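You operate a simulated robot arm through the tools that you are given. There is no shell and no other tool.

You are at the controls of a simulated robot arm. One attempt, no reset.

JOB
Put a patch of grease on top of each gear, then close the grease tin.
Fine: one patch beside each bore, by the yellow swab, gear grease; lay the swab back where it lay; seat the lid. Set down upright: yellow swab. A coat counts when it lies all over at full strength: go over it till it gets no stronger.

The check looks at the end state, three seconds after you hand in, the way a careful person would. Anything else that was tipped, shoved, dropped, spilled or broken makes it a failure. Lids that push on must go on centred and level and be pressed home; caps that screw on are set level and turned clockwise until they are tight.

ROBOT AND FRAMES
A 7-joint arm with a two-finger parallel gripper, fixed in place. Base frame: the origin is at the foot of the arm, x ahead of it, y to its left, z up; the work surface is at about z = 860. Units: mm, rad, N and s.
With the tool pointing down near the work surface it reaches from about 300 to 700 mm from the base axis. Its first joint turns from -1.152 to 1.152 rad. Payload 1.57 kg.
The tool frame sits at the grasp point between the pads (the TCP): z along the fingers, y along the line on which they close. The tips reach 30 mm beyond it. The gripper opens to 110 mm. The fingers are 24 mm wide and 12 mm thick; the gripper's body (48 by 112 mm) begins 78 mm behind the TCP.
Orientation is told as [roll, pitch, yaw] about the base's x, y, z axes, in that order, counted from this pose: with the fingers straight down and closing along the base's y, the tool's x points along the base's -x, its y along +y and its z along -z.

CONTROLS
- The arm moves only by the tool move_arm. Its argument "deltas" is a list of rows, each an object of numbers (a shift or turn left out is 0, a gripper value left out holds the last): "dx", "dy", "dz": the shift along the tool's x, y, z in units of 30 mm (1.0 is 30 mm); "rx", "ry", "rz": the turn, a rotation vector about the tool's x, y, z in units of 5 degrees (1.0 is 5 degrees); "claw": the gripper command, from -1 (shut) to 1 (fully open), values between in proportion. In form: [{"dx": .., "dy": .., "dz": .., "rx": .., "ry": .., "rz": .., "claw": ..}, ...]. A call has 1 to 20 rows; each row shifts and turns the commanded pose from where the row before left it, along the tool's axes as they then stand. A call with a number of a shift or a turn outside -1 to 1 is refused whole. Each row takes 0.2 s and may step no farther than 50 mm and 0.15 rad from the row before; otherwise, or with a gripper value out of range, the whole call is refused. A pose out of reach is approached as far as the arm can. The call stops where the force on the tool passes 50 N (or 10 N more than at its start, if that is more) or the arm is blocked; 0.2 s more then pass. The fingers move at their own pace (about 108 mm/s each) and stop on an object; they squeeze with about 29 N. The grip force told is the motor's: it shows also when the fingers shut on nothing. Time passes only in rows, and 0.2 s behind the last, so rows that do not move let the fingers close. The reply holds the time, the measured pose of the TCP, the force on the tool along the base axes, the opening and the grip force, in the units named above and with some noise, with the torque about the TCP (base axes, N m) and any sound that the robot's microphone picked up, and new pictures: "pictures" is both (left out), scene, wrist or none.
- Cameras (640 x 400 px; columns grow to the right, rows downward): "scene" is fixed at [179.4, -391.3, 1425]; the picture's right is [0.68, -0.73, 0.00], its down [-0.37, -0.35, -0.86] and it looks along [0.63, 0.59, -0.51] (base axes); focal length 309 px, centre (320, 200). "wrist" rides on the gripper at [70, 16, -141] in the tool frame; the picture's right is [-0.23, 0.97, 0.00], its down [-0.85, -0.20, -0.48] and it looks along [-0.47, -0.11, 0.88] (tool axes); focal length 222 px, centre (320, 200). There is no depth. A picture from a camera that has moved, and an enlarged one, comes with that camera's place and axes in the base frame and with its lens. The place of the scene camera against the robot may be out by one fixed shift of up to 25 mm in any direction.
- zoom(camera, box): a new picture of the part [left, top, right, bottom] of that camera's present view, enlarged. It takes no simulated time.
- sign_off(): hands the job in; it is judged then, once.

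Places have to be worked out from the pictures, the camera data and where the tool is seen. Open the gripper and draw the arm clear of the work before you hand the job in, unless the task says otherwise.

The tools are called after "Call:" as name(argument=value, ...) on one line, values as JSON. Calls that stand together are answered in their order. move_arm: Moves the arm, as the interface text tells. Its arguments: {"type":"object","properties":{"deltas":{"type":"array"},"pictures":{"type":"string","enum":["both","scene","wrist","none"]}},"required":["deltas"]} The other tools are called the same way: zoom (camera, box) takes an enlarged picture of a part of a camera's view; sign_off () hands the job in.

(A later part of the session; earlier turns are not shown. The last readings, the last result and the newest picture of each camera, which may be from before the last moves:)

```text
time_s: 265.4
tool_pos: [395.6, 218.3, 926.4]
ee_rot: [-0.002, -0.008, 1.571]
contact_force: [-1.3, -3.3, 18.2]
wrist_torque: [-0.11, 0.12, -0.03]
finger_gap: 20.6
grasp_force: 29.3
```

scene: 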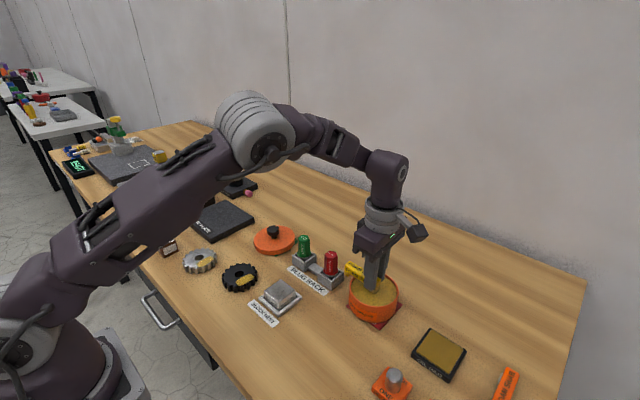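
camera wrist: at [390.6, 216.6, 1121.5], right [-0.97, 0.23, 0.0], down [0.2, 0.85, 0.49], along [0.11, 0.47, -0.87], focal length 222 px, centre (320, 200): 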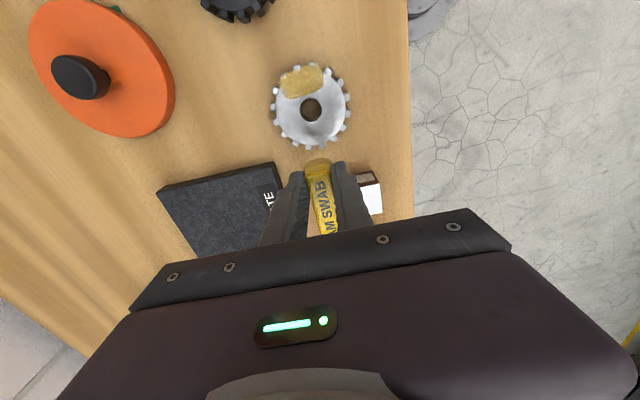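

Call:
move_arm(deltas=[{"dz": -0.004}, {"dx": 0.1}, {"dx": -0.1}, {"dx": -0.1}, {"dx": 0.1}, {"dy": 0.1}, {"dx": 0.1}, {"dx": -0.1}, {"dx": -0.1}, {"dx": 0.1}, {"dy": -0.1}, {"dy": -0.1}, {"dx": 0.1}, {"dx": -0.1}, {"dx": -0.1}, {"dx": 0.1}, {"dy": -0.1}, {"dy": -0.1}, {"dy": 0.1}, {"dy": 0.1}], pictures="none")

Call:
move_arm(deltas=[{"dz": -0.4}, {"dz": -0.7}, {"dz": -0.7}, {"dx": -0.8}, {"dx": -0.8}, {"dx": -0.73}, {"dy": -0.42}, {}], pictures="wrist")

Call:
zoom(camera="wrist", box=[285, 62, 335, 104])

Call:
zoom(camera="scene", box=[170, 240, 270, 300])

```text
time_s: 269.6
tool_pos: [398.1, 217.3, 925.6]
ee_rot: [0.0, -0.01, 1.568]
contact_force: [2.6, 0.1, 6.6]
wrist_torque: [-0.05, -0.11, -0.01]
finger_gap: 20.4
grasp_force: 28.6
```

```text
time_s: 271.4
tool_pos: [410.9, 286.8, 980.5]
ee_rot: [0.002, -0.01, 1.571]
contact_force: [0.1, 0.1, -0.9]
wrist_torque: [-0.06, 0.01, 0.0]
finger_gap: 20.6
grasp_force: 28.9
camera wrist: at [393.4, 217.0, 1121.6], right [-0.97, 0.23, 0.0], down [0.2, 0.85, 0.49], along [0.11, 0.47, -0.87], focal length 222 px, centre (320, 200)
```

wrist: 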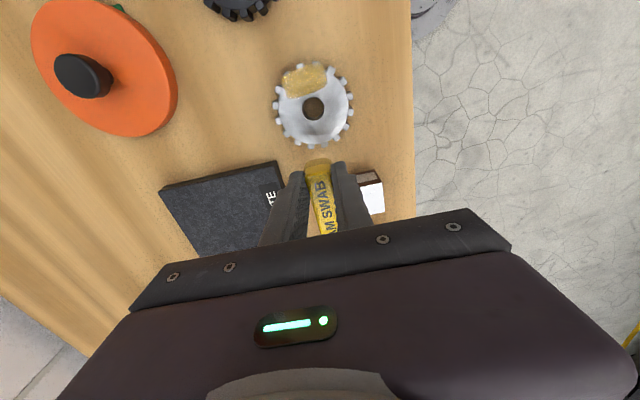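

```text
9.52 times, centred on (310, 83) of wrist
camera zoom: at [393.4, 217.0, 1121.6], right [-0.97, 0.23, 0.0], down [0.2, 0.85, 0.49], along [0.11, 0.47, -0.87], focal length 2116 px, centre (415, 1314)
```

zoom: 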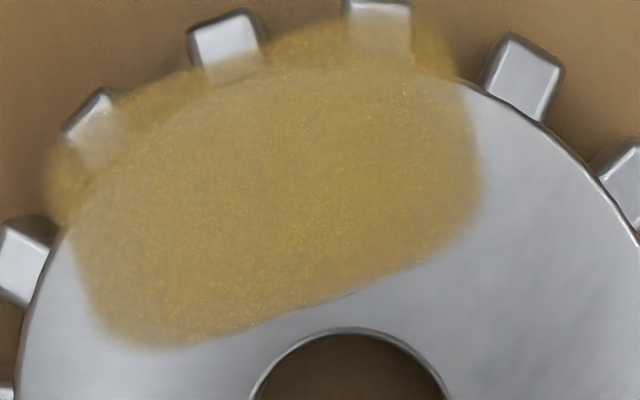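

```text
6.40 times, centred on (220, 270) of scene
camera zoom: at [179.4, -391.3, 1425.0], right [0.68, -0.73, 0.0], down [-0.37, -0.35, -0.86], along [0.63, 0.59, -0.51], focal length 1978 px, centre (960, -248)
```

zoom: 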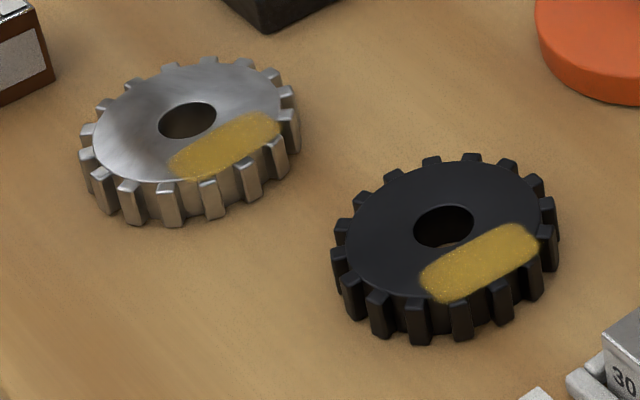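

The last several rounds on steel show no change, so it's as strong as it gets. Now one more full raster on the black patch to confirm it's saturated end to end.

Call:
move_arm(deltas=[{"dy": -0.121, "dx": 0.8125}, {"dy": -0.121, "dx": 0.8125}, {"dy": -0.121, "dx": 0.8125}, {"dy": -0.121, "dx": 0.8125}, {"dy": -0.121, "dx": 0.8125}, {"dy": -0.121, "dx": 0.8125}, {"dy": -0.121, "dx": 0.8125}, {"dy": -0.121, "dx": 0.8125}, {}, {"dz": 0.7}, {"dz": 0.7}, {"dz": 0.3}, {}], pictures="none")

Call:
move_arm(deltas=[{"dz": 0.03}, {"dz": 0.02}, {}], pictures="none")

```text
time_s: 274.2
tool_pos: [438.7, 91.2, 928.4]
ee_rot: [0.001, -0.009, 1.572]
contact_force: [0.8, 1.0, -0.1]
wrist_torque: [0.01, 0.0, 0.01]
finger_gap: 20.4
grasp_force: 29.3
```

```text
time_s: 275.0
tool_pos: [438.8, 91.6, 926.6]
ee_rot: [0.0, -0.008, 1.569]
contact_force: [0.1, -0.2, 0.2]
wrist_torque: [-0.01, 0.0, -0.02]
finger_gap: 20.9
grasp_force: 29.1
```

Call:
move_arm(deltas=[{"dz": 0.02}, {"dz": 0.015}, {}], pictures="none")

```text
time_s: 275.8
tool_pos: [438.9, 90.8, 925.1]
ee_rot: [0.0, -0.009, 1.57]
contact_force: [-2.1, -3.2, 34.5]
wrist_torque: [-0.05, 0.11, -0.03]
finger_gap: 20.9
grasp_force: 28.8
```

At 34 N I'm backing off about 0.65 mm, then rastering.

Call:
move_arm(deltas=[{"dz": -0.02}, {"dy": 0.1}, {"dy": 0.1}, {"dy": 0.1}, {"dx": 0.1}, {"dx": -0.1}, {"dx": -0.1}, {"dx": 0.1}, {"dy": -0.15}, {"dy": -0.15}, {"dx": 0.1}, {"dx": -0.1}, {"dx": -0.1}, {"dx": 0.1}, {"dy": -0.15}, {"dy": -0.15}, {}], pictures="none")

Call:
move_arm(deltas=[{"dx": 0.1}, {"dx": -0.1}, {"dx": -0.1}, {"dx": 0.1}, {"dy": -0.1}, {"dy": 0.1}, {"dy": 0.15}, {"dy": 0.15}, {"dy": 0.15}, {"dy": 0.15}, {"dy": 0.1}, {"dy": -0.1}, {"dy": -0.15}, {"dy": -0.15}, {}], pictures="none")

Call:
move_arm(deltas=[{"dz": -0.4}, {"dz": -0.7}, {"dz": -0.7}, {"dx": -0.8}, {"dx": -0.8}, {"dx": -0.7}, {}], pictures="wrist")

Call:
zoom(camera="wrist", box=[280, 58, 335, 104])

Call:
zoom(camera="scene", box=[170, 240, 270, 300])

```text
time_s: 279.4
tool_pos: [447.8, 93.0, 925.4]
ee_rot: [-0.001, -0.009, 1.568]
contact_force: [-5.5, 0.4, 12.7]
wrist_torque: [-0.01, 0.2, -0.01]
finger_gap: 20.7
grasp_force: 28.8
```

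```text
time_s: 282.6
tool_pos: [438.3, 91.8, 925.9]
ee_rot: [0.0, -0.01, 1.57]
contact_force: [-5.9, -0.8, 15.3]
wrist_torque: [-0.05, 0.22, -0.04]
finger_gap: 20.6
grasp_force: 28.3
```

```text
time_s: 284.2
tool_pos: [439.6, 161.5, 980.1]
ee_rot: [0.0, -0.01, 1.568]
contact_force: [-0.6, 0.3, 1.2]
wrist_torque: [0.0, 0.01, 0.01]
finger_gap: 20.5
grasp_force: 29.1
camera wrist: at [422.5, 91.2, 1121.9], right [-0.97, 0.23, 0.0], down [0.2, 0.85, 0.49], along [0.11, 0.47, -0.87], focal length 222 px, centre (320, 200)
```

wrist: 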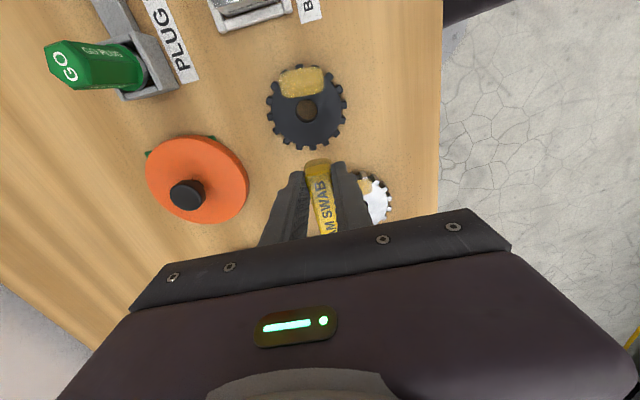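

```text
8.70 times, centred on (308, 81) of wrist
camera zoom: at [422.5, 91.2, 1121.9], right [-0.97, 0.23, 0.0], down [0.2, 0.85, 0.49], along [0.11, 0.47, -0.87], focal length 1932 px, centre (429, 1235)
```

zoom: 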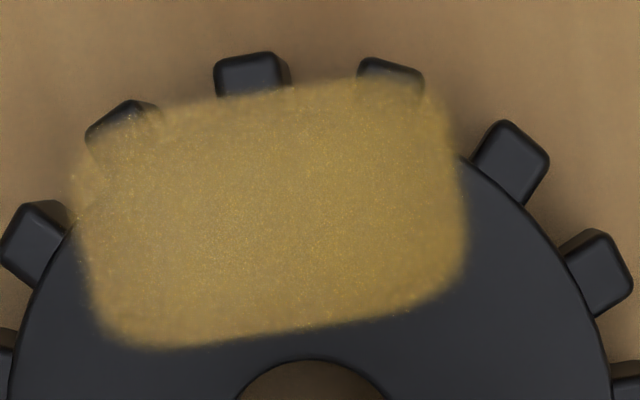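

```text
6.40 times, centred on (220, 270) of scene
camera zoom: at [179.4, -391.3, 1425.0], right [0.68, -0.73, 0.0], down [-0.37, -0.35, -0.86], along [0.63, 0.59, -0.51], focal length 1978 px, centre (960, -248)
```

zoom: 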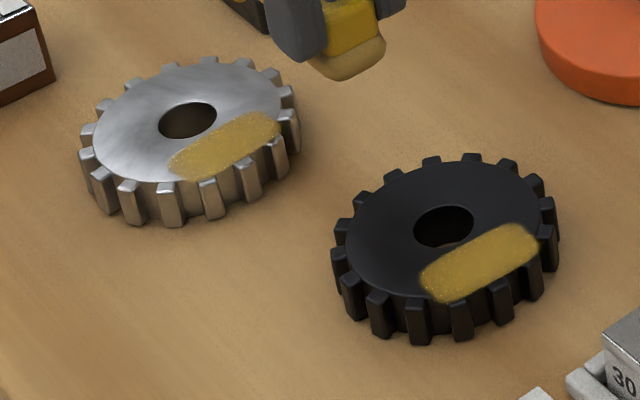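

Both patches are saturated: repeated passes no longer change them. Now I level the tool (undoing the 0.5° tilt) and carry the swab back over its home spot.

Call:
move_arm(deltas=[{"ry": 0.1}, {"dy": 0.239, "dx": 0.819}, {"dy": 0.239, "dx": 0.819}, {"dy": 0.239, "dx": 0.819}, {"dy": 0.239, "dx": 0.819}, {"dy": 0.239, "dx": 0.819}, {"dy": 0.239, "dx": 0.819}, {"dy": 0.239, "dx": 0.819}, {"dy": 0.239, "dx": 0.819}, {}, {}])

Call:
zoom(camera="scene", box=[170, 240, 270, 300])

```text
time_s: 286.6
tool_pos: [380.6, -36.0, 979.4]
ee_rot: [0.0, 0.001, 1.571]
contact_force: [0.4, -0.3, -0.9]
wrist_torque: [0.04, 0.04, 0.03]
finger_gap: 20.7
grasp_force: 29.3
camera wrist: at [364.5, -104.7, 1121.8], right [-0.97, 0.23, 0.0], down [0.2, 0.85, 0.48], along [0.11, 0.47, -0.88], focal length 222 px, centre (320, 200)
```

scene: 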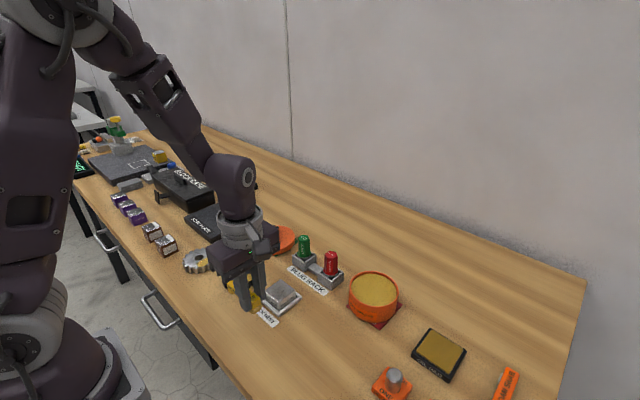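
wrist: 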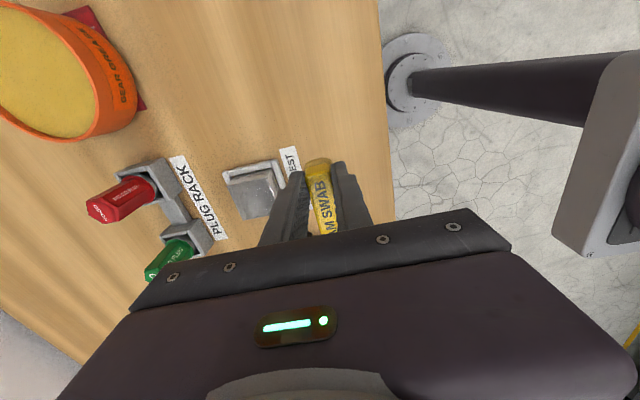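

```text
6.40 times, centred on (220, 270) of scene
camera zoom: at [179.4, -391.3, 1425.0], right [0.68, -0.73, 0.0], down [-0.37, -0.35, -0.86], along [0.63, 0.59, -0.51], focal length 1978 px, centre (960, -248)
```

zoom: 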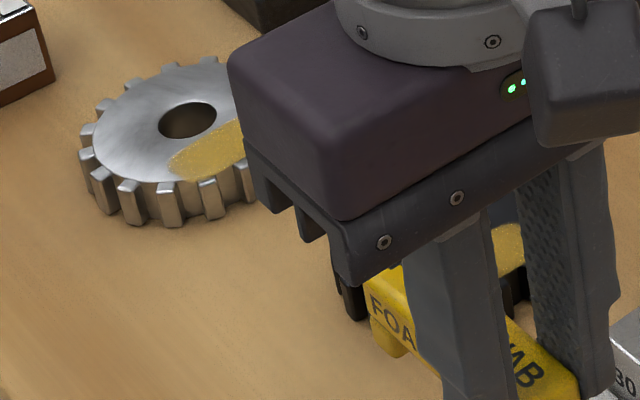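

I'll take a couple of still readings to average the pose before descending.

Call:
move_arm(deltas=[{}], pictures="none")

Call:
move_arm(deltas=[{}], pictures="none")

Call:
move_arm(deltas=[{}], pictures="none")

```text
time_s: 287.0
tool_pos: [380.6, -36.3, 980.7]
ee_rot: [-0.001, 0.003, 1.572]
contact_force: [-1.1, 1.0, -0.2]
wrist_torque: [-0.02, -0.04, 0.05]
finger_gap: 20.4
grasp_force: 29.4
```

```text
time_s: 287.4
tool_pos: [382.8, -36.1, 980.3]
ee_rot: [0.0, 0.0, 1.57]
contact_force: [-0.5, 0.6, 0.9]
wrist_torque: [0.0, -0.03, 0.0]
finger_gap: 21.0
grasp_force: 29.3
```

```text
time_s: 287.8
tool_pos: [380.5, -35.5, 981.2]
ee_rot: [-0.001, -0.001, 1.572]
contact_force: [0.7, -0.2, -0.7]
wrist_torque: [-0.02, -0.04, -0.04]
finger_gap: 20.9
grasp_force: 28.8
```

Average is (381.1, -36.0), so I'll correct by (+1.2, +0.8) to the recorded home and descend to just above contact.

Call:
move_arm(deltas=[{"dy": -0.04, "dx": -0.027}, {"dz": 0.7}, {"dz": 0.8}, {"dz": 0.6}, {"dz": 0.25}, {}])

Call:
zoom(camera="scene", box=[210, 280, 290, 350])

```text
time_s: 289.2
tool_pos: [383.5, -34.2, 909.8]
ee_rot: [0.0, 0.0, 1.57]
contact_force: [1.4, 0.4, -0.3]
wrist_torque: [-0.02, 0.01, -0.01]
finger_gap: 20.8
grasp_force: 29.0
camera wrist: at [366.0, -104.4, 1051.4], right [-0.97, 0.23, 0.0], down [0.2, 0.85, 0.48], along [0.11, 0.47, -0.88], focal length 222 px, centre (320, 200)
```

scene: 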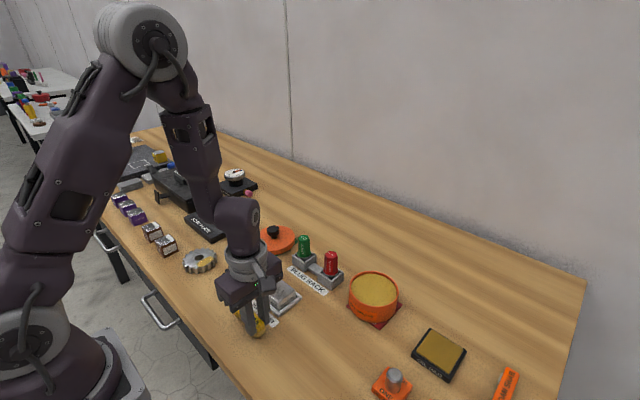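
wrist: 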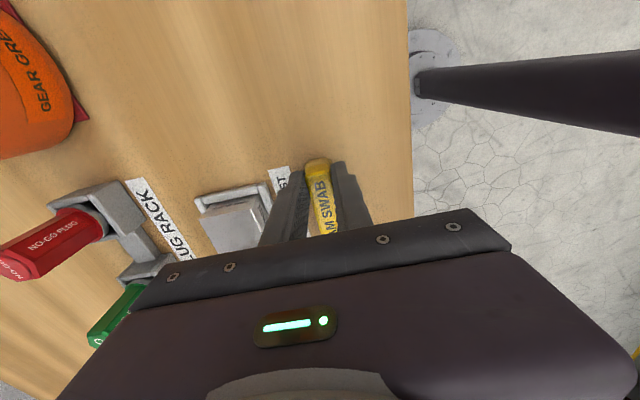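

```text
5.71 times, centred on (250, 315) of scene
camera zoom: at [179.4, -391.3, 1425.0], right [0.68, -0.73, 0.0], down [-0.37, -0.35, -0.86], along [0.63, 0.59, -0.51], focal length 1766 px, centre (720, -457)
```

zoom: 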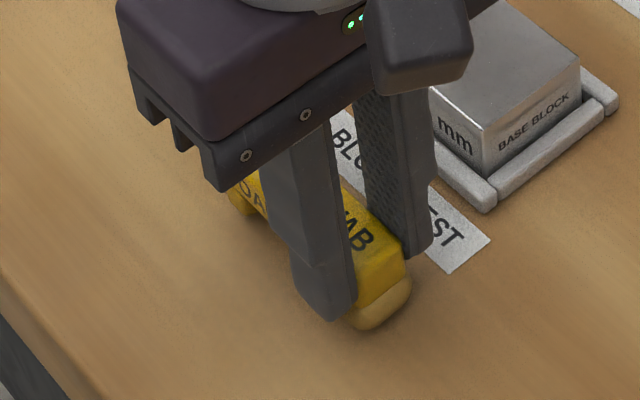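

Call:
move_arm(deltas=[{"dz": 0.05}, {"dz": 0.03}, {}], pictures="none")

```text
time_s: 290.0
tool_pos: [383.0, -34.6, 907.3]
ee_rot: [0.0, -0.001, 1.569]
contact_force: [0.3, -0.4, 0.4]
wrist_torque: [-0.03, 0.02, 0.01]
finger_gap: 20.7
grasp_force: 29.4
```

Call:
move_arm(deltas=[{"dz": 0.02}, {"dz": 0.015}, {}], pictures="none")

```text
time_s: 290.8
tool_pos: [381.9, -35.1, 906.0]
ee_rot: [-0.001, 0.0, 1.568]
contact_force: [-0.3, -0.2, -1.0]
wrist_torque: [0.02, -0.02, 0.03]
finger_gap: 20.6
grasp_force: 29.6
```

Call:
move_arm(deltas=[{"dz": 0.015}, {"dz": 0.01}, {}], pictures="none")

```text
time_s: 291.6
tool_pos: [384.1, -35.2, 905.2]
ee_rot: [-0.003, -0.001, 1.57]
contact_force: [-0.3, -0.1, 15.4]
wrist_torque: [0.36, 0.01, 0.02]
finger_gap: 20.9
grasp_force: 28.7
```

The foam and foot are both down (centroid between them). I'll relieve the pressure slightly and open the gripper.

Call:
move_arm(deltas=[{"dz": -0.012}, {}, {"claw": -0.5}, {"claw": -0.2}, {}, {}])

Call:
zoom(camera="scene", box=[210, 280, 290, 350])

```text
time_s: 293.0
tool_pos: [382.6, -34.8, 906.2]
ee_rot: [0.0, -0.002, 1.57]
contact_force: [0.0, 0.4, 0.5]
wrist_torque: [-0.03, -0.01, 0.0]
finger_gap: 43.9
grasp_force: 0.0
camera wrist: at [365.8, -104.2, 1047.9], right [-0.97, 0.23, 0.0], down [0.2, 0.85, 0.48], along [0.11, 0.47, -0.88], focal length 222 px, centre (320, 200)
```

scene: 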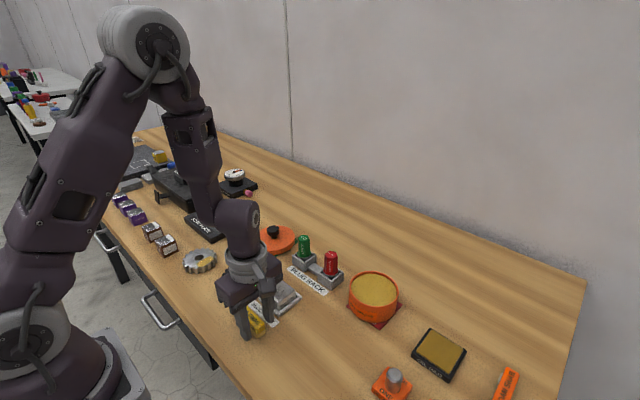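
wrist: 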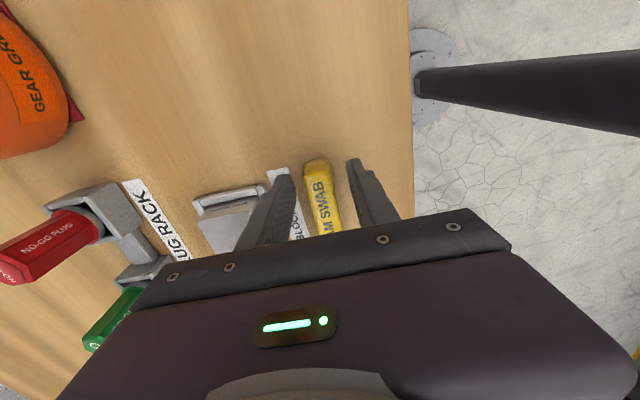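

```text
5.71 times, centred on (250, 315) of scene
camera zoom: at [179.4, -391.3, 1425.0], right [0.68, -0.73, 0.0], down [-0.37, -0.35, -0.86], along [0.63, 0.59, -0.51], focal length 1766 px, centre (720, -457)
```

zoom: 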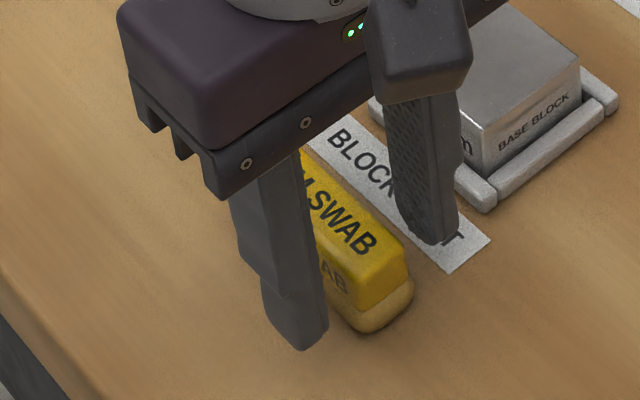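

Released cleanly. I'll rise straight up to z≈1000 and check how it stands compared with the original picture.

Call:
move_arm(deltas=[{"dz": -0.5}, {"dz": -0.8}, {"dz": -0.9}, {"dz": -0.9}, {"dz": -0.5}, {"dx": -0.8}, {"dx": -0.8}, {"dx": -0.8}, {"dx": -0.8}, {"dx": -0.8}, {"dx": -0.8}, {}])

Call:
zoom(camera="scene", box=[210, 280, 290, 350])

Call:
zoom(camera="scene", box=[170, 240, 270, 300])

```text
time_s: 295.6
tool_pos: [383.4, 109.8, 1013.9]
ee_rot: [-0.002, -0.001, 1.571]
contact_force: [-0.1, 0.0, -0.1]
wrist_torque: [0.0, 0.0, 0.0]
finger_gap: 43.9
grasp_force: 0.1
camera wrist: at [365.5, 39.9, 1155.7], right [-0.97, 0.23, 0.0], down [0.2, 0.85, 0.48], along [0.11, 0.47, -0.88], focal length 222 px, centre (320, 200)
```

scene: 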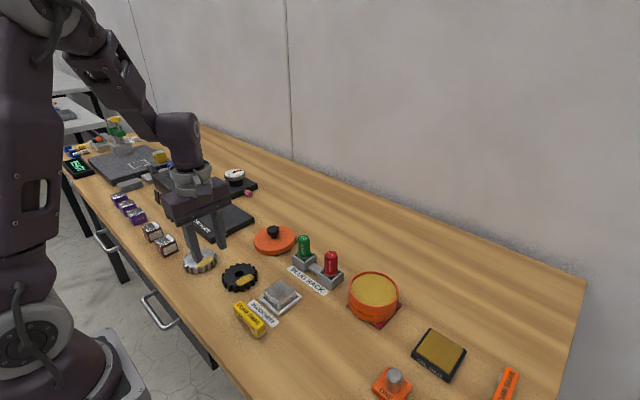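
wrist: 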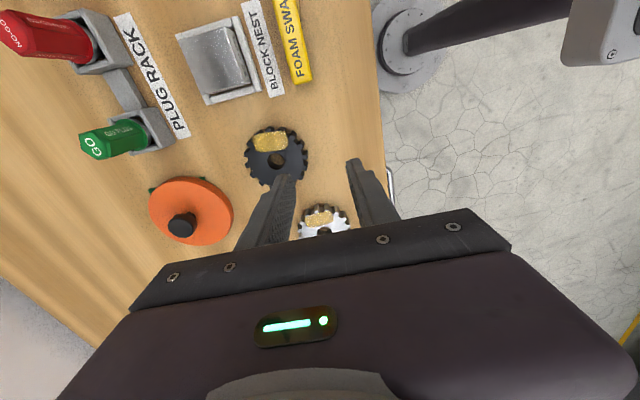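

```text
5.71 times, centred on (250, 315) of scene
camera zoom: at [179.4, -391.3, 1425.0], right [0.68, -0.73, 0.0], down [-0.37, -0.35, -0.86], along [0.63, 0.59, -0.51], focal length 1766 px, centre (720, -457)
```

zoom: 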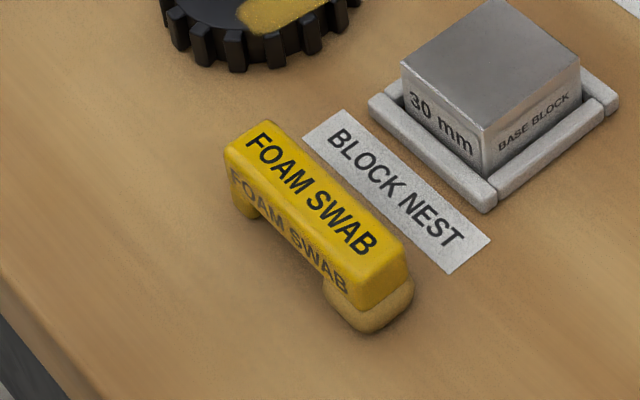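

```text
6.40 times, centred on (220, 270) of scene
camera zoom: at [179.4, -391.3, 1425.0], right [0.68, -0.73, 0.0], down [-0.37, -0.35, -0.86], along [0.63, 0.59, -0.51], focal length 1978 px, centre (960, -248)
```

zoom: 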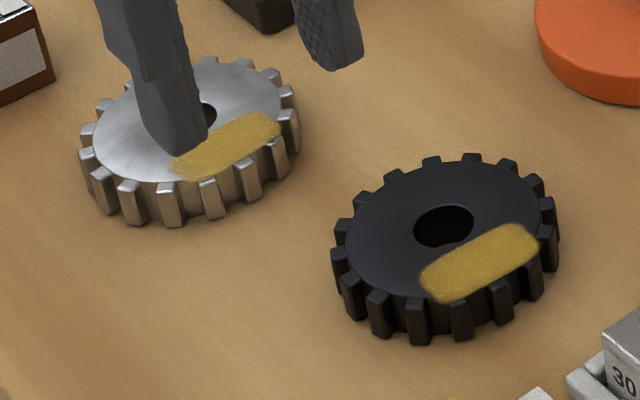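

The swab is back within about a millimetre of where it lay, upright. I'll compare both patches side by side in this wrist view before leaving them.

Call:
zoom(camera="wrist", box=[235, 115, 360, 240])

Call:
zoom(camera="wrist", box=[295, 200, 350, 240])

Call:
zoom(camera="wrist", box=[245, 120, 310, 170])

```text
3.20 times, centred on (298, 178) of wrist
camera zoom: at [365.5, 39.9, 1155.7], right [-0.97, 0.23, 0.0], down [0.2, 0.85, 0.48], along [0.11, 0.47, -0.88], focal length 711 px, centre (392, 272)
```

zoom: 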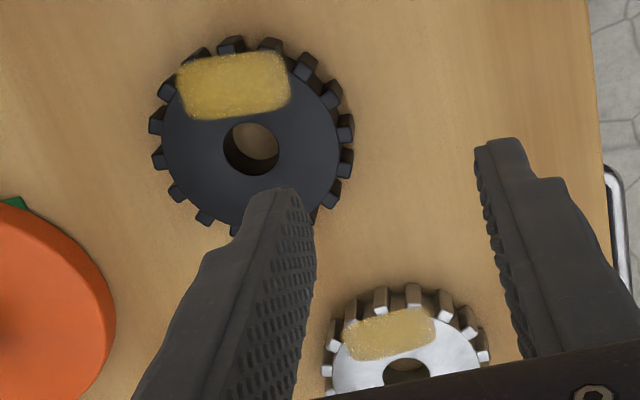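

```text
10.00 times, centred on (322, 220) of wrist
camera zoom: at [365.5, 39.9, 1155.7], right [-0.97, 0.23, 0.0], down [0.2, 0.85, 0.48], along [0.11, 0.47, -0.88], focal length 2221 px, centre (295, 0)
```

zoom: 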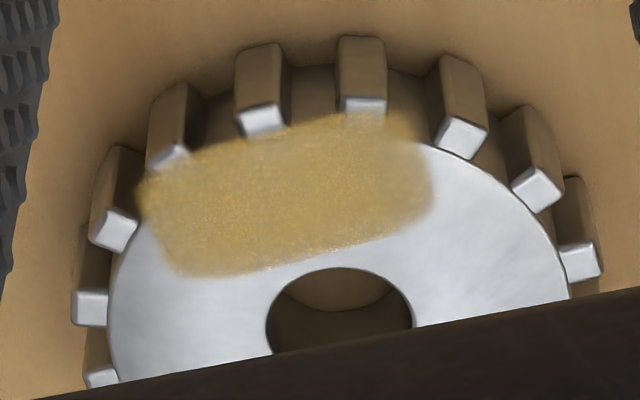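

```text
8.00 times, centred on (278, 145) of wrist
camera zoom: at [365.5, 39.9, 1155.7], right [-0.97, 0.23, 0.0], down [0.2, 0.85, 0.48], along [0.11, 0.47, -0.88], focal length 1777 px, centre (660, 640)
```

zoom: 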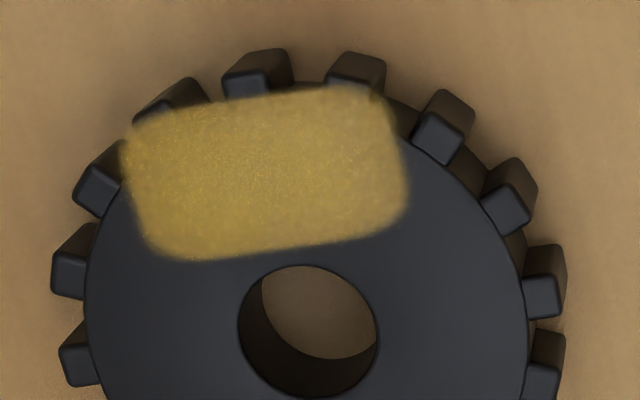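

In the same light the two patches look equally dense and uniform, so the greasing is done. Next is the lid: I open wider and move above its knob near (591, 170).

Call:
move_arm(deltas=[{"dy": -0.866, "dx": -0.25, "claw": 0.27}, {"dy": -0.866, "dx": -0.25}, {"dy": -0.866, "dx": -0.25}, {"dy": -0.866, "dx": -0.25}, {"dy": -0.866, "dx": -0.25}, {"dy": -0.866, "dx": -0.25}, {"dy": -0.866, "dx": -0.25}, {"dy": -0.866, "dx": -0.25}, {}])

Call:
zoom(camera="wrist", box=[230, 70, 410, 210])

Call:
zoom(camera="scene", box=[235, 180, 325, 265])

```text
time_s: 297.6
tool_pos: [591.2, 168.8, 1014.8]
ee_rot: [0.001, 0.0, 1.571]
contact_force: [0.1, 0.2, -0.5]
wrist_torque: [-0.03, -0.01, -0.05]
finger_gap: 70.1
grasp_force: 0.0
camera wrist: at [573.8, 99.7, 1156.1], right [-0.97, 0.23, 0.0], down [0.2, 0.86, 0.48], along [0.11, 0.47, -0.88], focal length 222 px, centre (320, 200)
```

scene: 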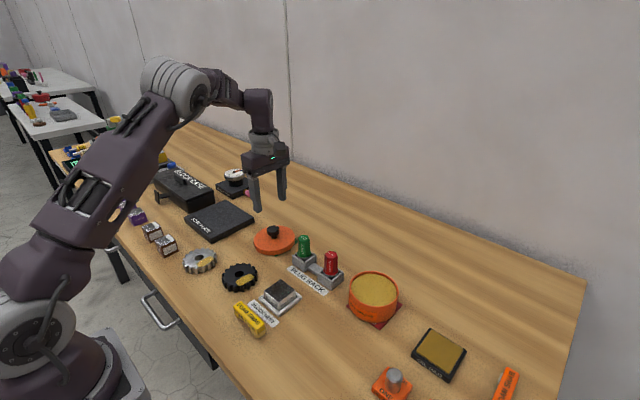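
wrist: 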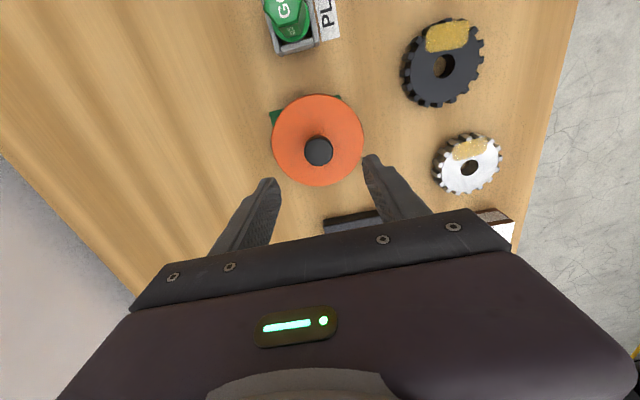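

```text
2.86 times, centred on (320, 140) of wrist
camera zoom: at [573.8, 99.7, 1156.1], right [-0.97, 0.23, 0.0], down [0.2, 0.86, 0.48], along [0.11, 0.47, -0.88], focal length 635 px, centre (320, 371)
```

zoom: 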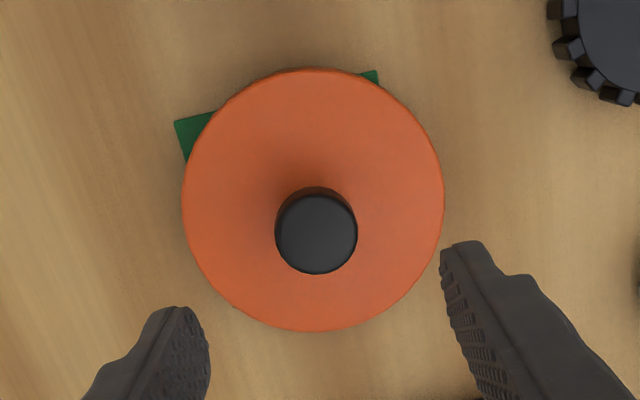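

```text
4.71 times, centred on (280, 222) of scene
camera zoom: at [179.4, -391.3, 1425.0], right [0.68, -0.73, 0.0], down [-0.37, -0.35, -0.86], along [0.63, 0.59, -0.51], focal length 1454 px, centre (508, 94)
```

zoom: 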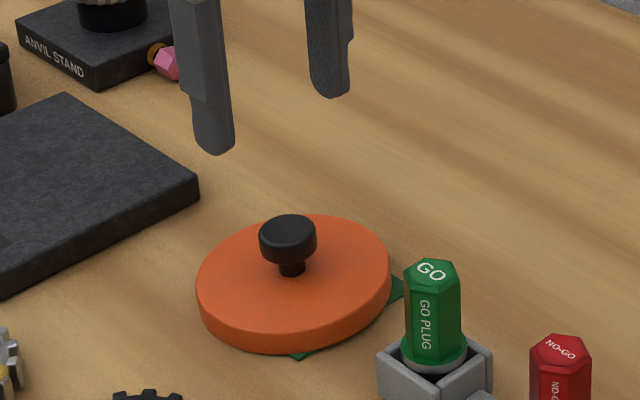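

The knob is about 33 mm across with its top near (592, 172, 904), and the lid's top face is near z≈877. I'll move in and descend partway for a closer look.

Call:
move_arm(deltas=[{"dx": -0.083, "dy": -0.033, "dz": 0.7}, {"dz": 0.8}, {"dz": 0.7}, {"dz": 0.4}, {}])

Call:
zoom(camera="wrist", box=[230, 70, 410, 230])

Call:
zoom(camera="scene", box=[235, 190, 325, 270])

```text
time_s: 298.8
tool_pos: [591.7, 170.5, 935.2]
ee_rot: [0.0, 0.001, 1.57]
contact_force: [0.1, 0.3, 0.8]
wrist_torque: [-0.03, -0.01, 0.02]
finger_gap: 69.9
grasp_force: 0.0
camera wrist: at [574.4, 101.6, 1077.8], right [-0.97, 0.23, 0.0], down [0.2, 0.85, 0.48], along [0.11, 0.47, -0.88], focal length 222 px, centre (320, 200)
```

scene: 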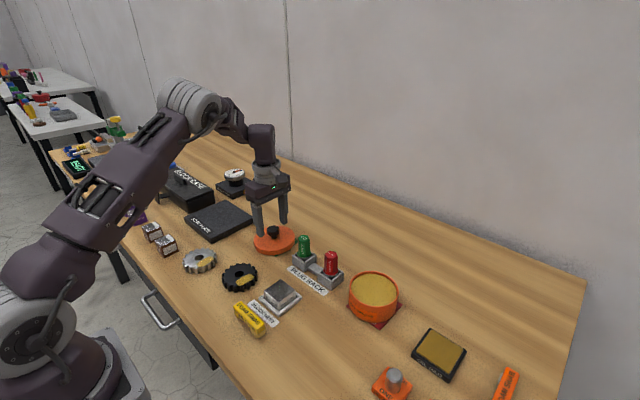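
wrist: 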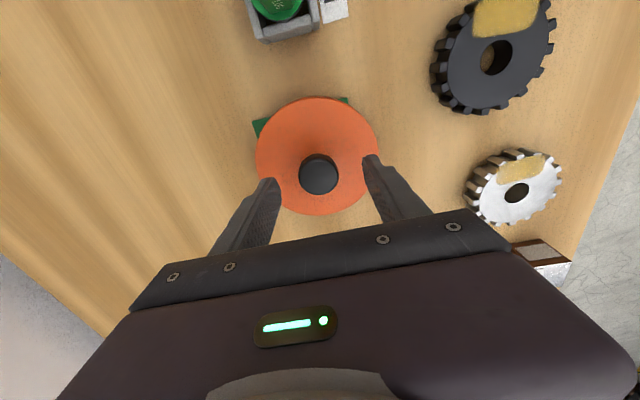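

```text
2.50 times, centred on (320, 150) of wrist
camera zoom: at [574.4, 101.6, 1077.8], right [-0.97, 0.23, 0.0], down [0.2, 0.85, 0.48], along [0.11, 0.47, -0.88], focal length 555 px, centre (320, 325)
```

zoom: 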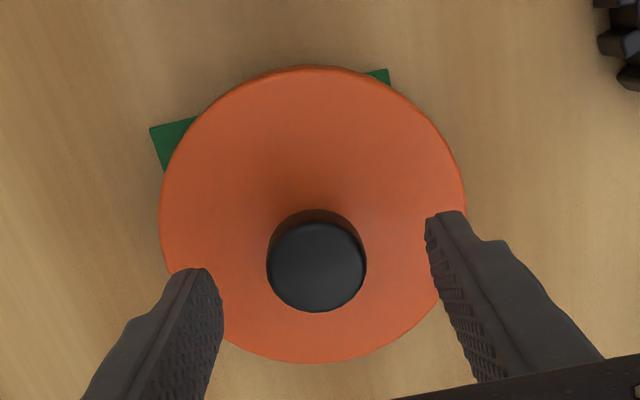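

```text
5.00 times, centred on (280, 230) of scene
camera zoom: at [179.4, -391.3, 1425.0], right [0.68, -0.73, 0.0], down [-0.37, -0.35, -0.86], along [0.63, 0.59, -0.51], focal length 1545 px, centre (520, 50)
```

zoom: 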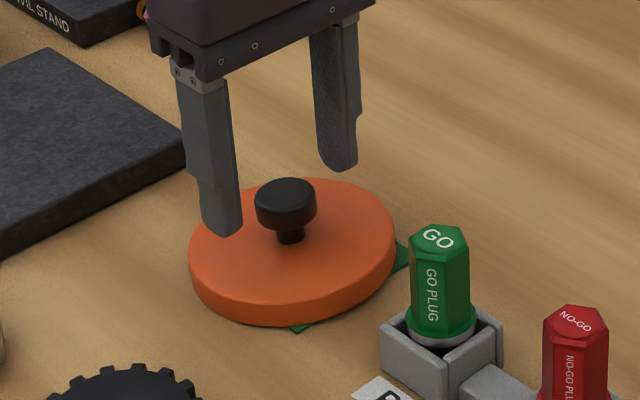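

The knob top is refined to about (592.2, 172.8, 902.5), so I shift 1.5 mm in y, lower to TCP z≈916 and close on the knob.

Call:
move_arm(deltas=[{"dx": -0.05, "dz": 0.3}, {"dz": 0.33}, {}, {"claw": -0.3}, {"claw": -1}, {"claw": -1}, {"claw": -1}, {"claw": -1}])

Call:
zoom(camera="wrist", box=[230, 70, 410, 230])

Call:
zoom(camera="scene", box=[235, 190, 325, 270])

```text
time_s: 300.6
tool_pos: [591.6, 171.8, 917.7]
ee_rot: [-0.001, 0.0, 1.571]
contact_force: [0.7, -0.9, 2.5]
wrist_torque: [0.1, -0.17, -0.04]
finger_gap: 31.0
grasp_force: 29.3
camera wrist: at [574.6, 103.5, 1059.5], right [-0.97, 0.23, 0.0], down [0.2, 0.85, 0.48], along [0.11, 0.47, -0.88], focal length 222 px, centre (320, 200)
```

scene: 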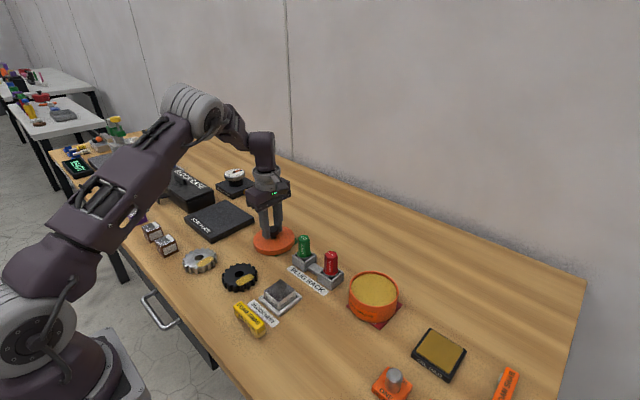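
wrist: 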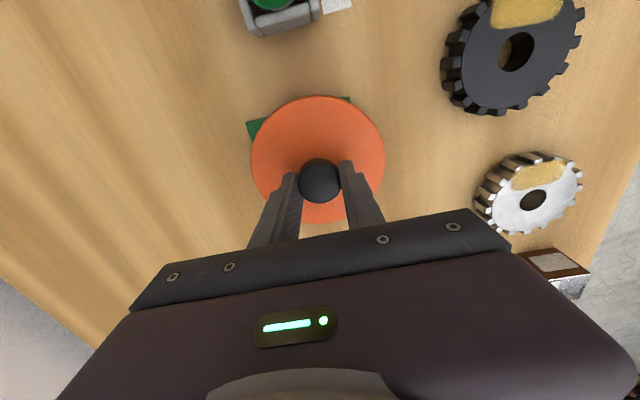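

```text
2.50 times, centred on (320, 150) of wrist
camera zoom: at [574.6, 103.5, 1059.5], right [-0.97, 0.23, 0.0], down [0.2, 0.85, 0.48], along [0.11, 0.47, -0.88], focal length 555 px, centre (320, 325)
```

zoom: 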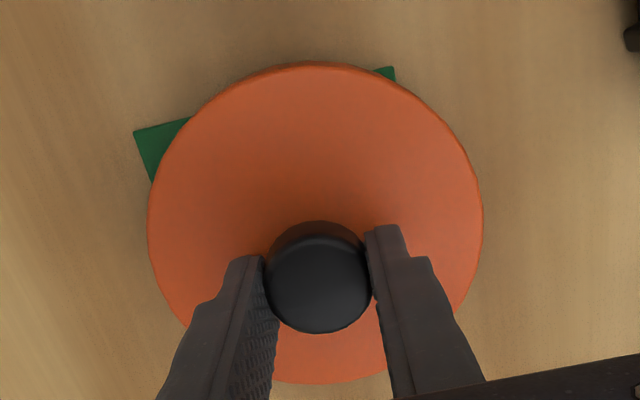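

```text
5.00 times, centred on (280, 230) of scene
camera zoom: at [179.4, -391.3, 1425.0], right [0.68, -0.73, 0.0], down [-0.37, -0.35, -0.86], along [0.63, 0.59, -0.51], focal length 1545 px, centre (520, 50)
```

zoom: 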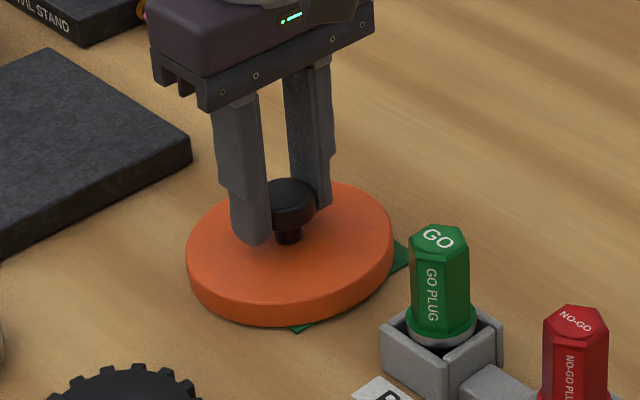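

The knob is gripped at 31 mm. I'll lift gently and check that the lid hangs level.

Call:
move_arm(deltas=[{"dz": -0.1}, {"dz": -0.3}, {"dz": -0.6}, {"dz": -0.8}, {"dz": -0.8}, {"dz": -0.8}, {}])

Call:
zoom(camera="wrist", box=[230, 70, 410, 230])

Call:
zoom(camera="scene", box=[235, 150, 325, 235])

```text
time_s: 302.2
tool_pos: [591.6, 172.9, 1019.1]
ee_rot: [0.0, -0.001, 1.572]
contact_force: [-0.4, 0.1, -0.3]
wrist_torque: [-0.01, 0.01, 0.02]
finger_gap: 31.3
grasp_force: 29.6
camera wrist: at [574.3, 103.8, 1161.6], right [-0.97, 0.23, 0.0], down [0.2, 0.86, 0.48], along [0.11, 0.47, -0.88], focal length 222 px, centre (320, 200)
```

scene: 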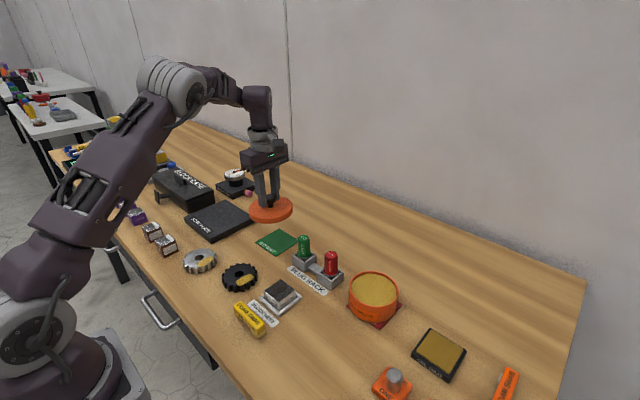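
wrist: 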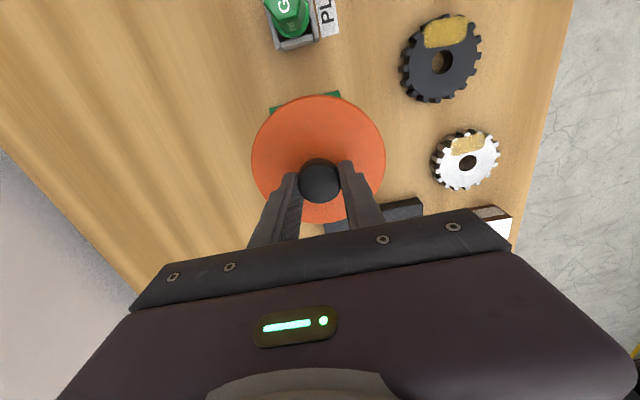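

```text
2.50 times, centred on (320, 150) of wrist
camera zoom: at [574.3, 103.8, 1161.6], right [-0.97, 0.23, 0.0], down [0.2, 0.86, 0.48], along [0.11, 0.47, -0.88], focal length 555 px, centre (320, 325)
```

zoom: 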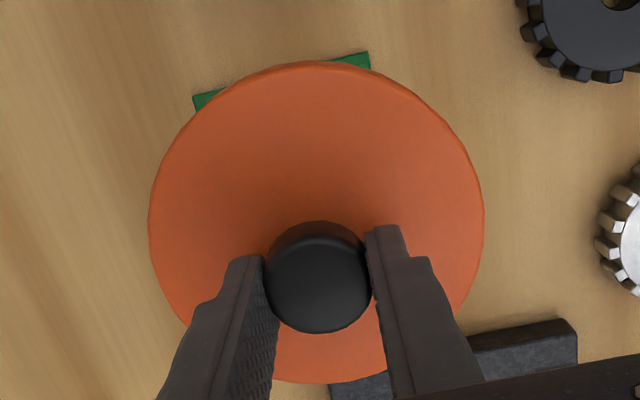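

```text
4.71 times, centred on (280, 192) of scene
camera zoom: at [179.4, -391.3, 1425.0], right [0.68, -0.73, 0.0], down [-0.37, -0.35, -0.86], along [0.63, 0.59, -0.51], focal length 1454 px, centre (508, 235)
```

zoom: 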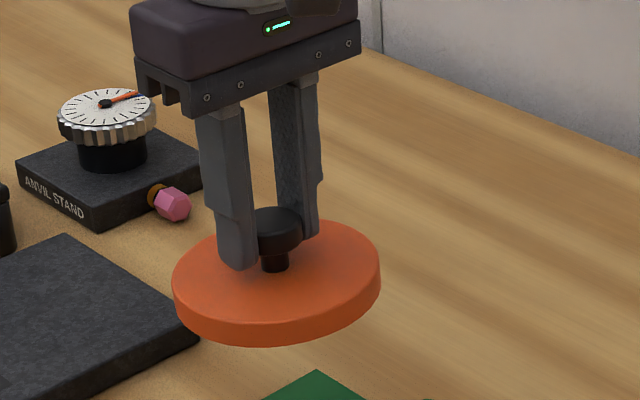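

The lid hangs level with the knob centred on the TCP. I'll move toward the tin at a higher, offset position where the wrist camera can see the tin and the held lid together, to measure the relative offset.

Call:
move_arm(deltas=[{"dx": 0.824, "dy": -0.022, "dz": -0.3}, {"dx": 0.824, "dy": -0.022, "dz": -0.3}, {"dx": 0.824, "dy": -0.022, "dz": -0.3}, {"dx": 0.824, "dy": -0.022, "dz": -0.3}, {"dx": 0.824, "dy": -0.022, "dz": -0.3}, {"dx": 0.824, "dy": -0.022, "dz": -0.3}, {"dx": 0.824, "dy": -0.022, "dz": -0.3}, {"dx": 0.824, "dy": -0.022, "dz": -0.3}, {"dx": 0.824, "dy": -0.022, "dz": -0.3}, {}, {}])

Call:
zoom(camera="wrist", box=[230, 0, 390, 100])

Call:
zoom(camera="wrist", box=[230, 80, 410, 240])

```text
time_s: 304.6
tool_pos: [596.6, -51.5, 1100.2]
ee_rot: [0.001, -0.001, 1.571]
contact_force: [-0.3, 0.5, -0.4]
wrist_torque: [0.01, 0.01, 0.01]
finger_gap: 31.2
grasp_force: 29.6
camera wrist: at [580.6, -120.0, 1242.4], right [-0.97, 0.23, 0.0], down [0.2, 0.85, 0.48], along [0.11, 0.47, -0.88], focal length 222 px, centre (320, 200)
```

scene: 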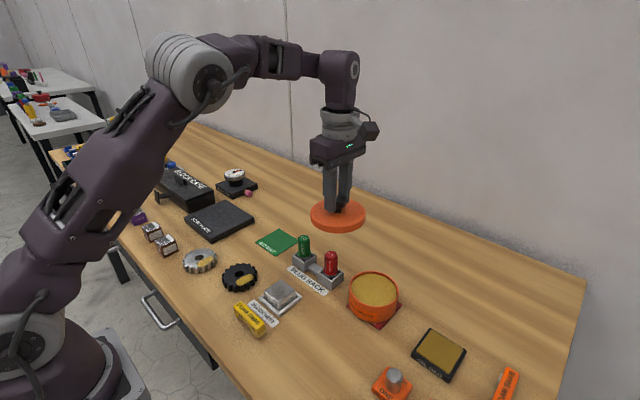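
wrist: 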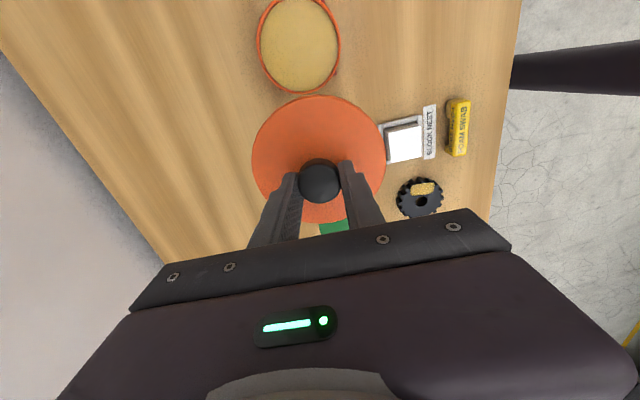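

```text
4.00 times, centred on (310, 50) of wrist
camera zoom: at [580.6, -120.0, 1242.4], right [-0.97, 0.23, 0.0], down [0.2, 0.85, 0.48], along [0.11, 0.47, -0.88], focal length 888 px, centre (360, 800)
```

zoom: 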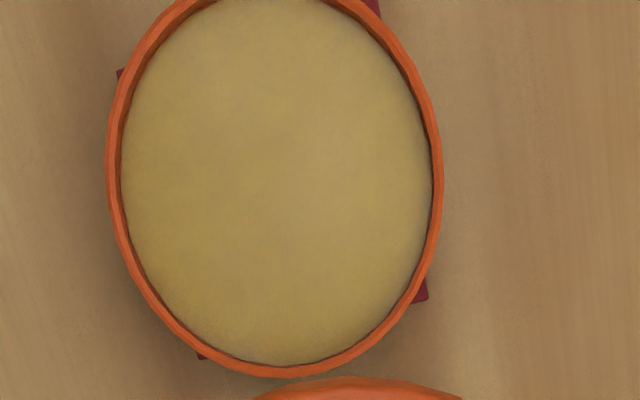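

```text
2.50 times, centred on (320, 160) of wrist
camera zoom: at [580.6, -120.0, 1242.4], right [-0.97, 0.23, 0.0], down [0.2, 0.85, 0.48], along [0.11, 0.47, -0.88], focal length 555 px, centre (320, 300)
```

zoom: 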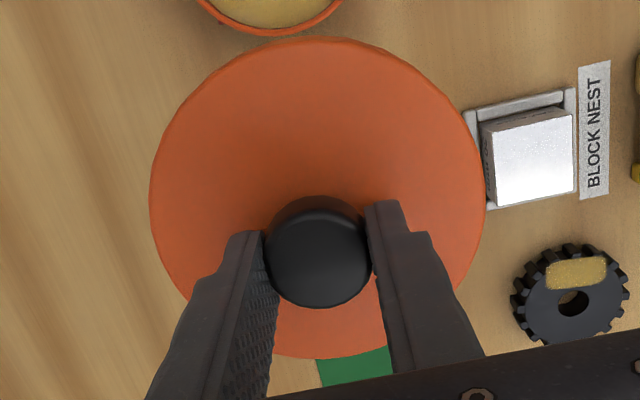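

In this frame the tin centre is about (+1, -107) from the lid centre. Combined with earlier views I estimate the tin centre at (599.4, -158.7). I'll move over it and lower to a hover above the rim, then check alignment closely.

Call:
move_arm(deltas=[{"dx": 0.904, "dy": -0.011}, {"dx": 0.904, "dy": -0.011}, {"dx": 0.904, "dy": -0.011}, {"dx": 0.904, "dy": -0.011}, {}, {"dz": 0.8}, {"dz": 0.8}, {"dz": 0.8}, {"dz": 0.8}, {"dz": 0.6}, {}, {}])

Call:
zoom(camera="scene", box=[330, 240, 420, 335])

Call:
zoom(camera="wrist", box=[230, 60, 410, 240])

```text
time_s: 307.2
tool_pos: [599.9, -158.4, 986.1]
ee_rot: [0.002, -0.002, 1.569]
contact_force: [-0.4, 0.0, -0.8]
wrist_torque: [-0.04, -0.04, -0.01]
finger_gap: 31.3
grasp_force: 29.0
camera wrist: at [582.5, -227.0, 1128.0], right [-0.97, 0.23, 0.0], down [0.2, 0.85, 0.48], along [0.11, 0.47, -0.88], focal length 222 px, centre (320, 200)
```

scene: 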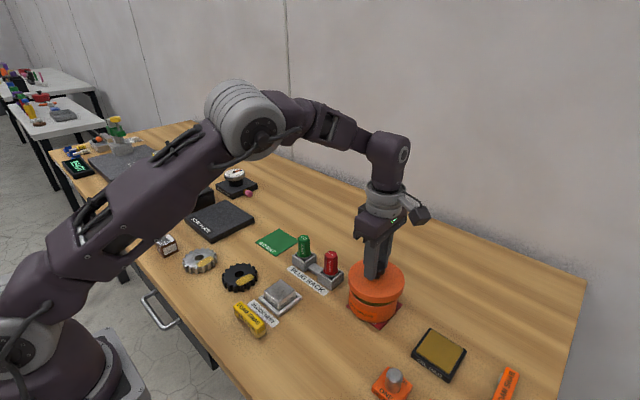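
wrist: 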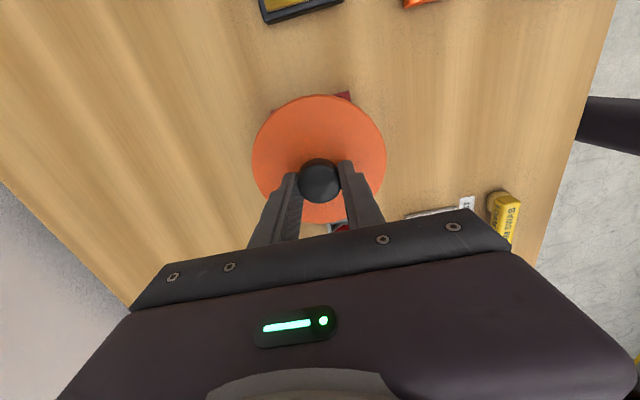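

```text
4.21 times, centred on (375, 288) of scene
camera zoom: at [179.4, -391.3, 1425.0], right [0.68, -0.73, 0.0], down [-0.37, -0.35, -0.86], along [0.63, 0.59, -0.51], focal length 1301 px, centre (88, -168)
```

zoom: 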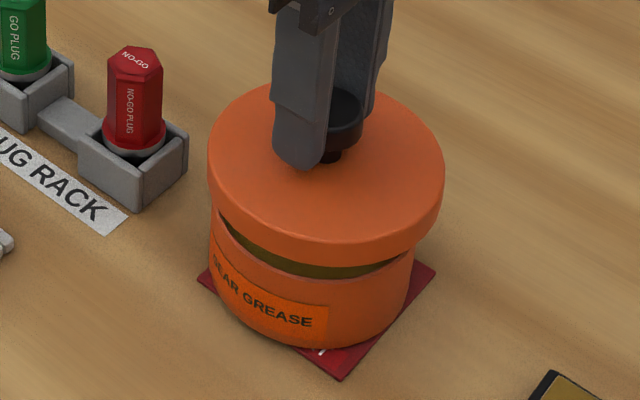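

```text
2.22 times, centred on (320, 150) of wrist
camera zoom: at [582.5, -227.0, 1128.0], right [-0.97, 0.23, 0.0], down [0.2, 0.85, 0.48], along [0.11, 0.47, -0.88], focal length 494 px, centre (320, 311)
```

zoom: 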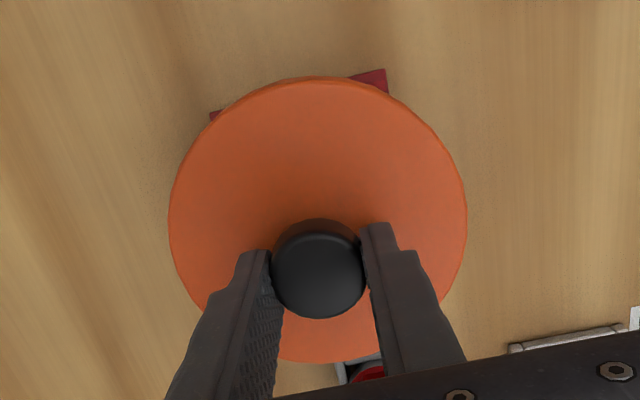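

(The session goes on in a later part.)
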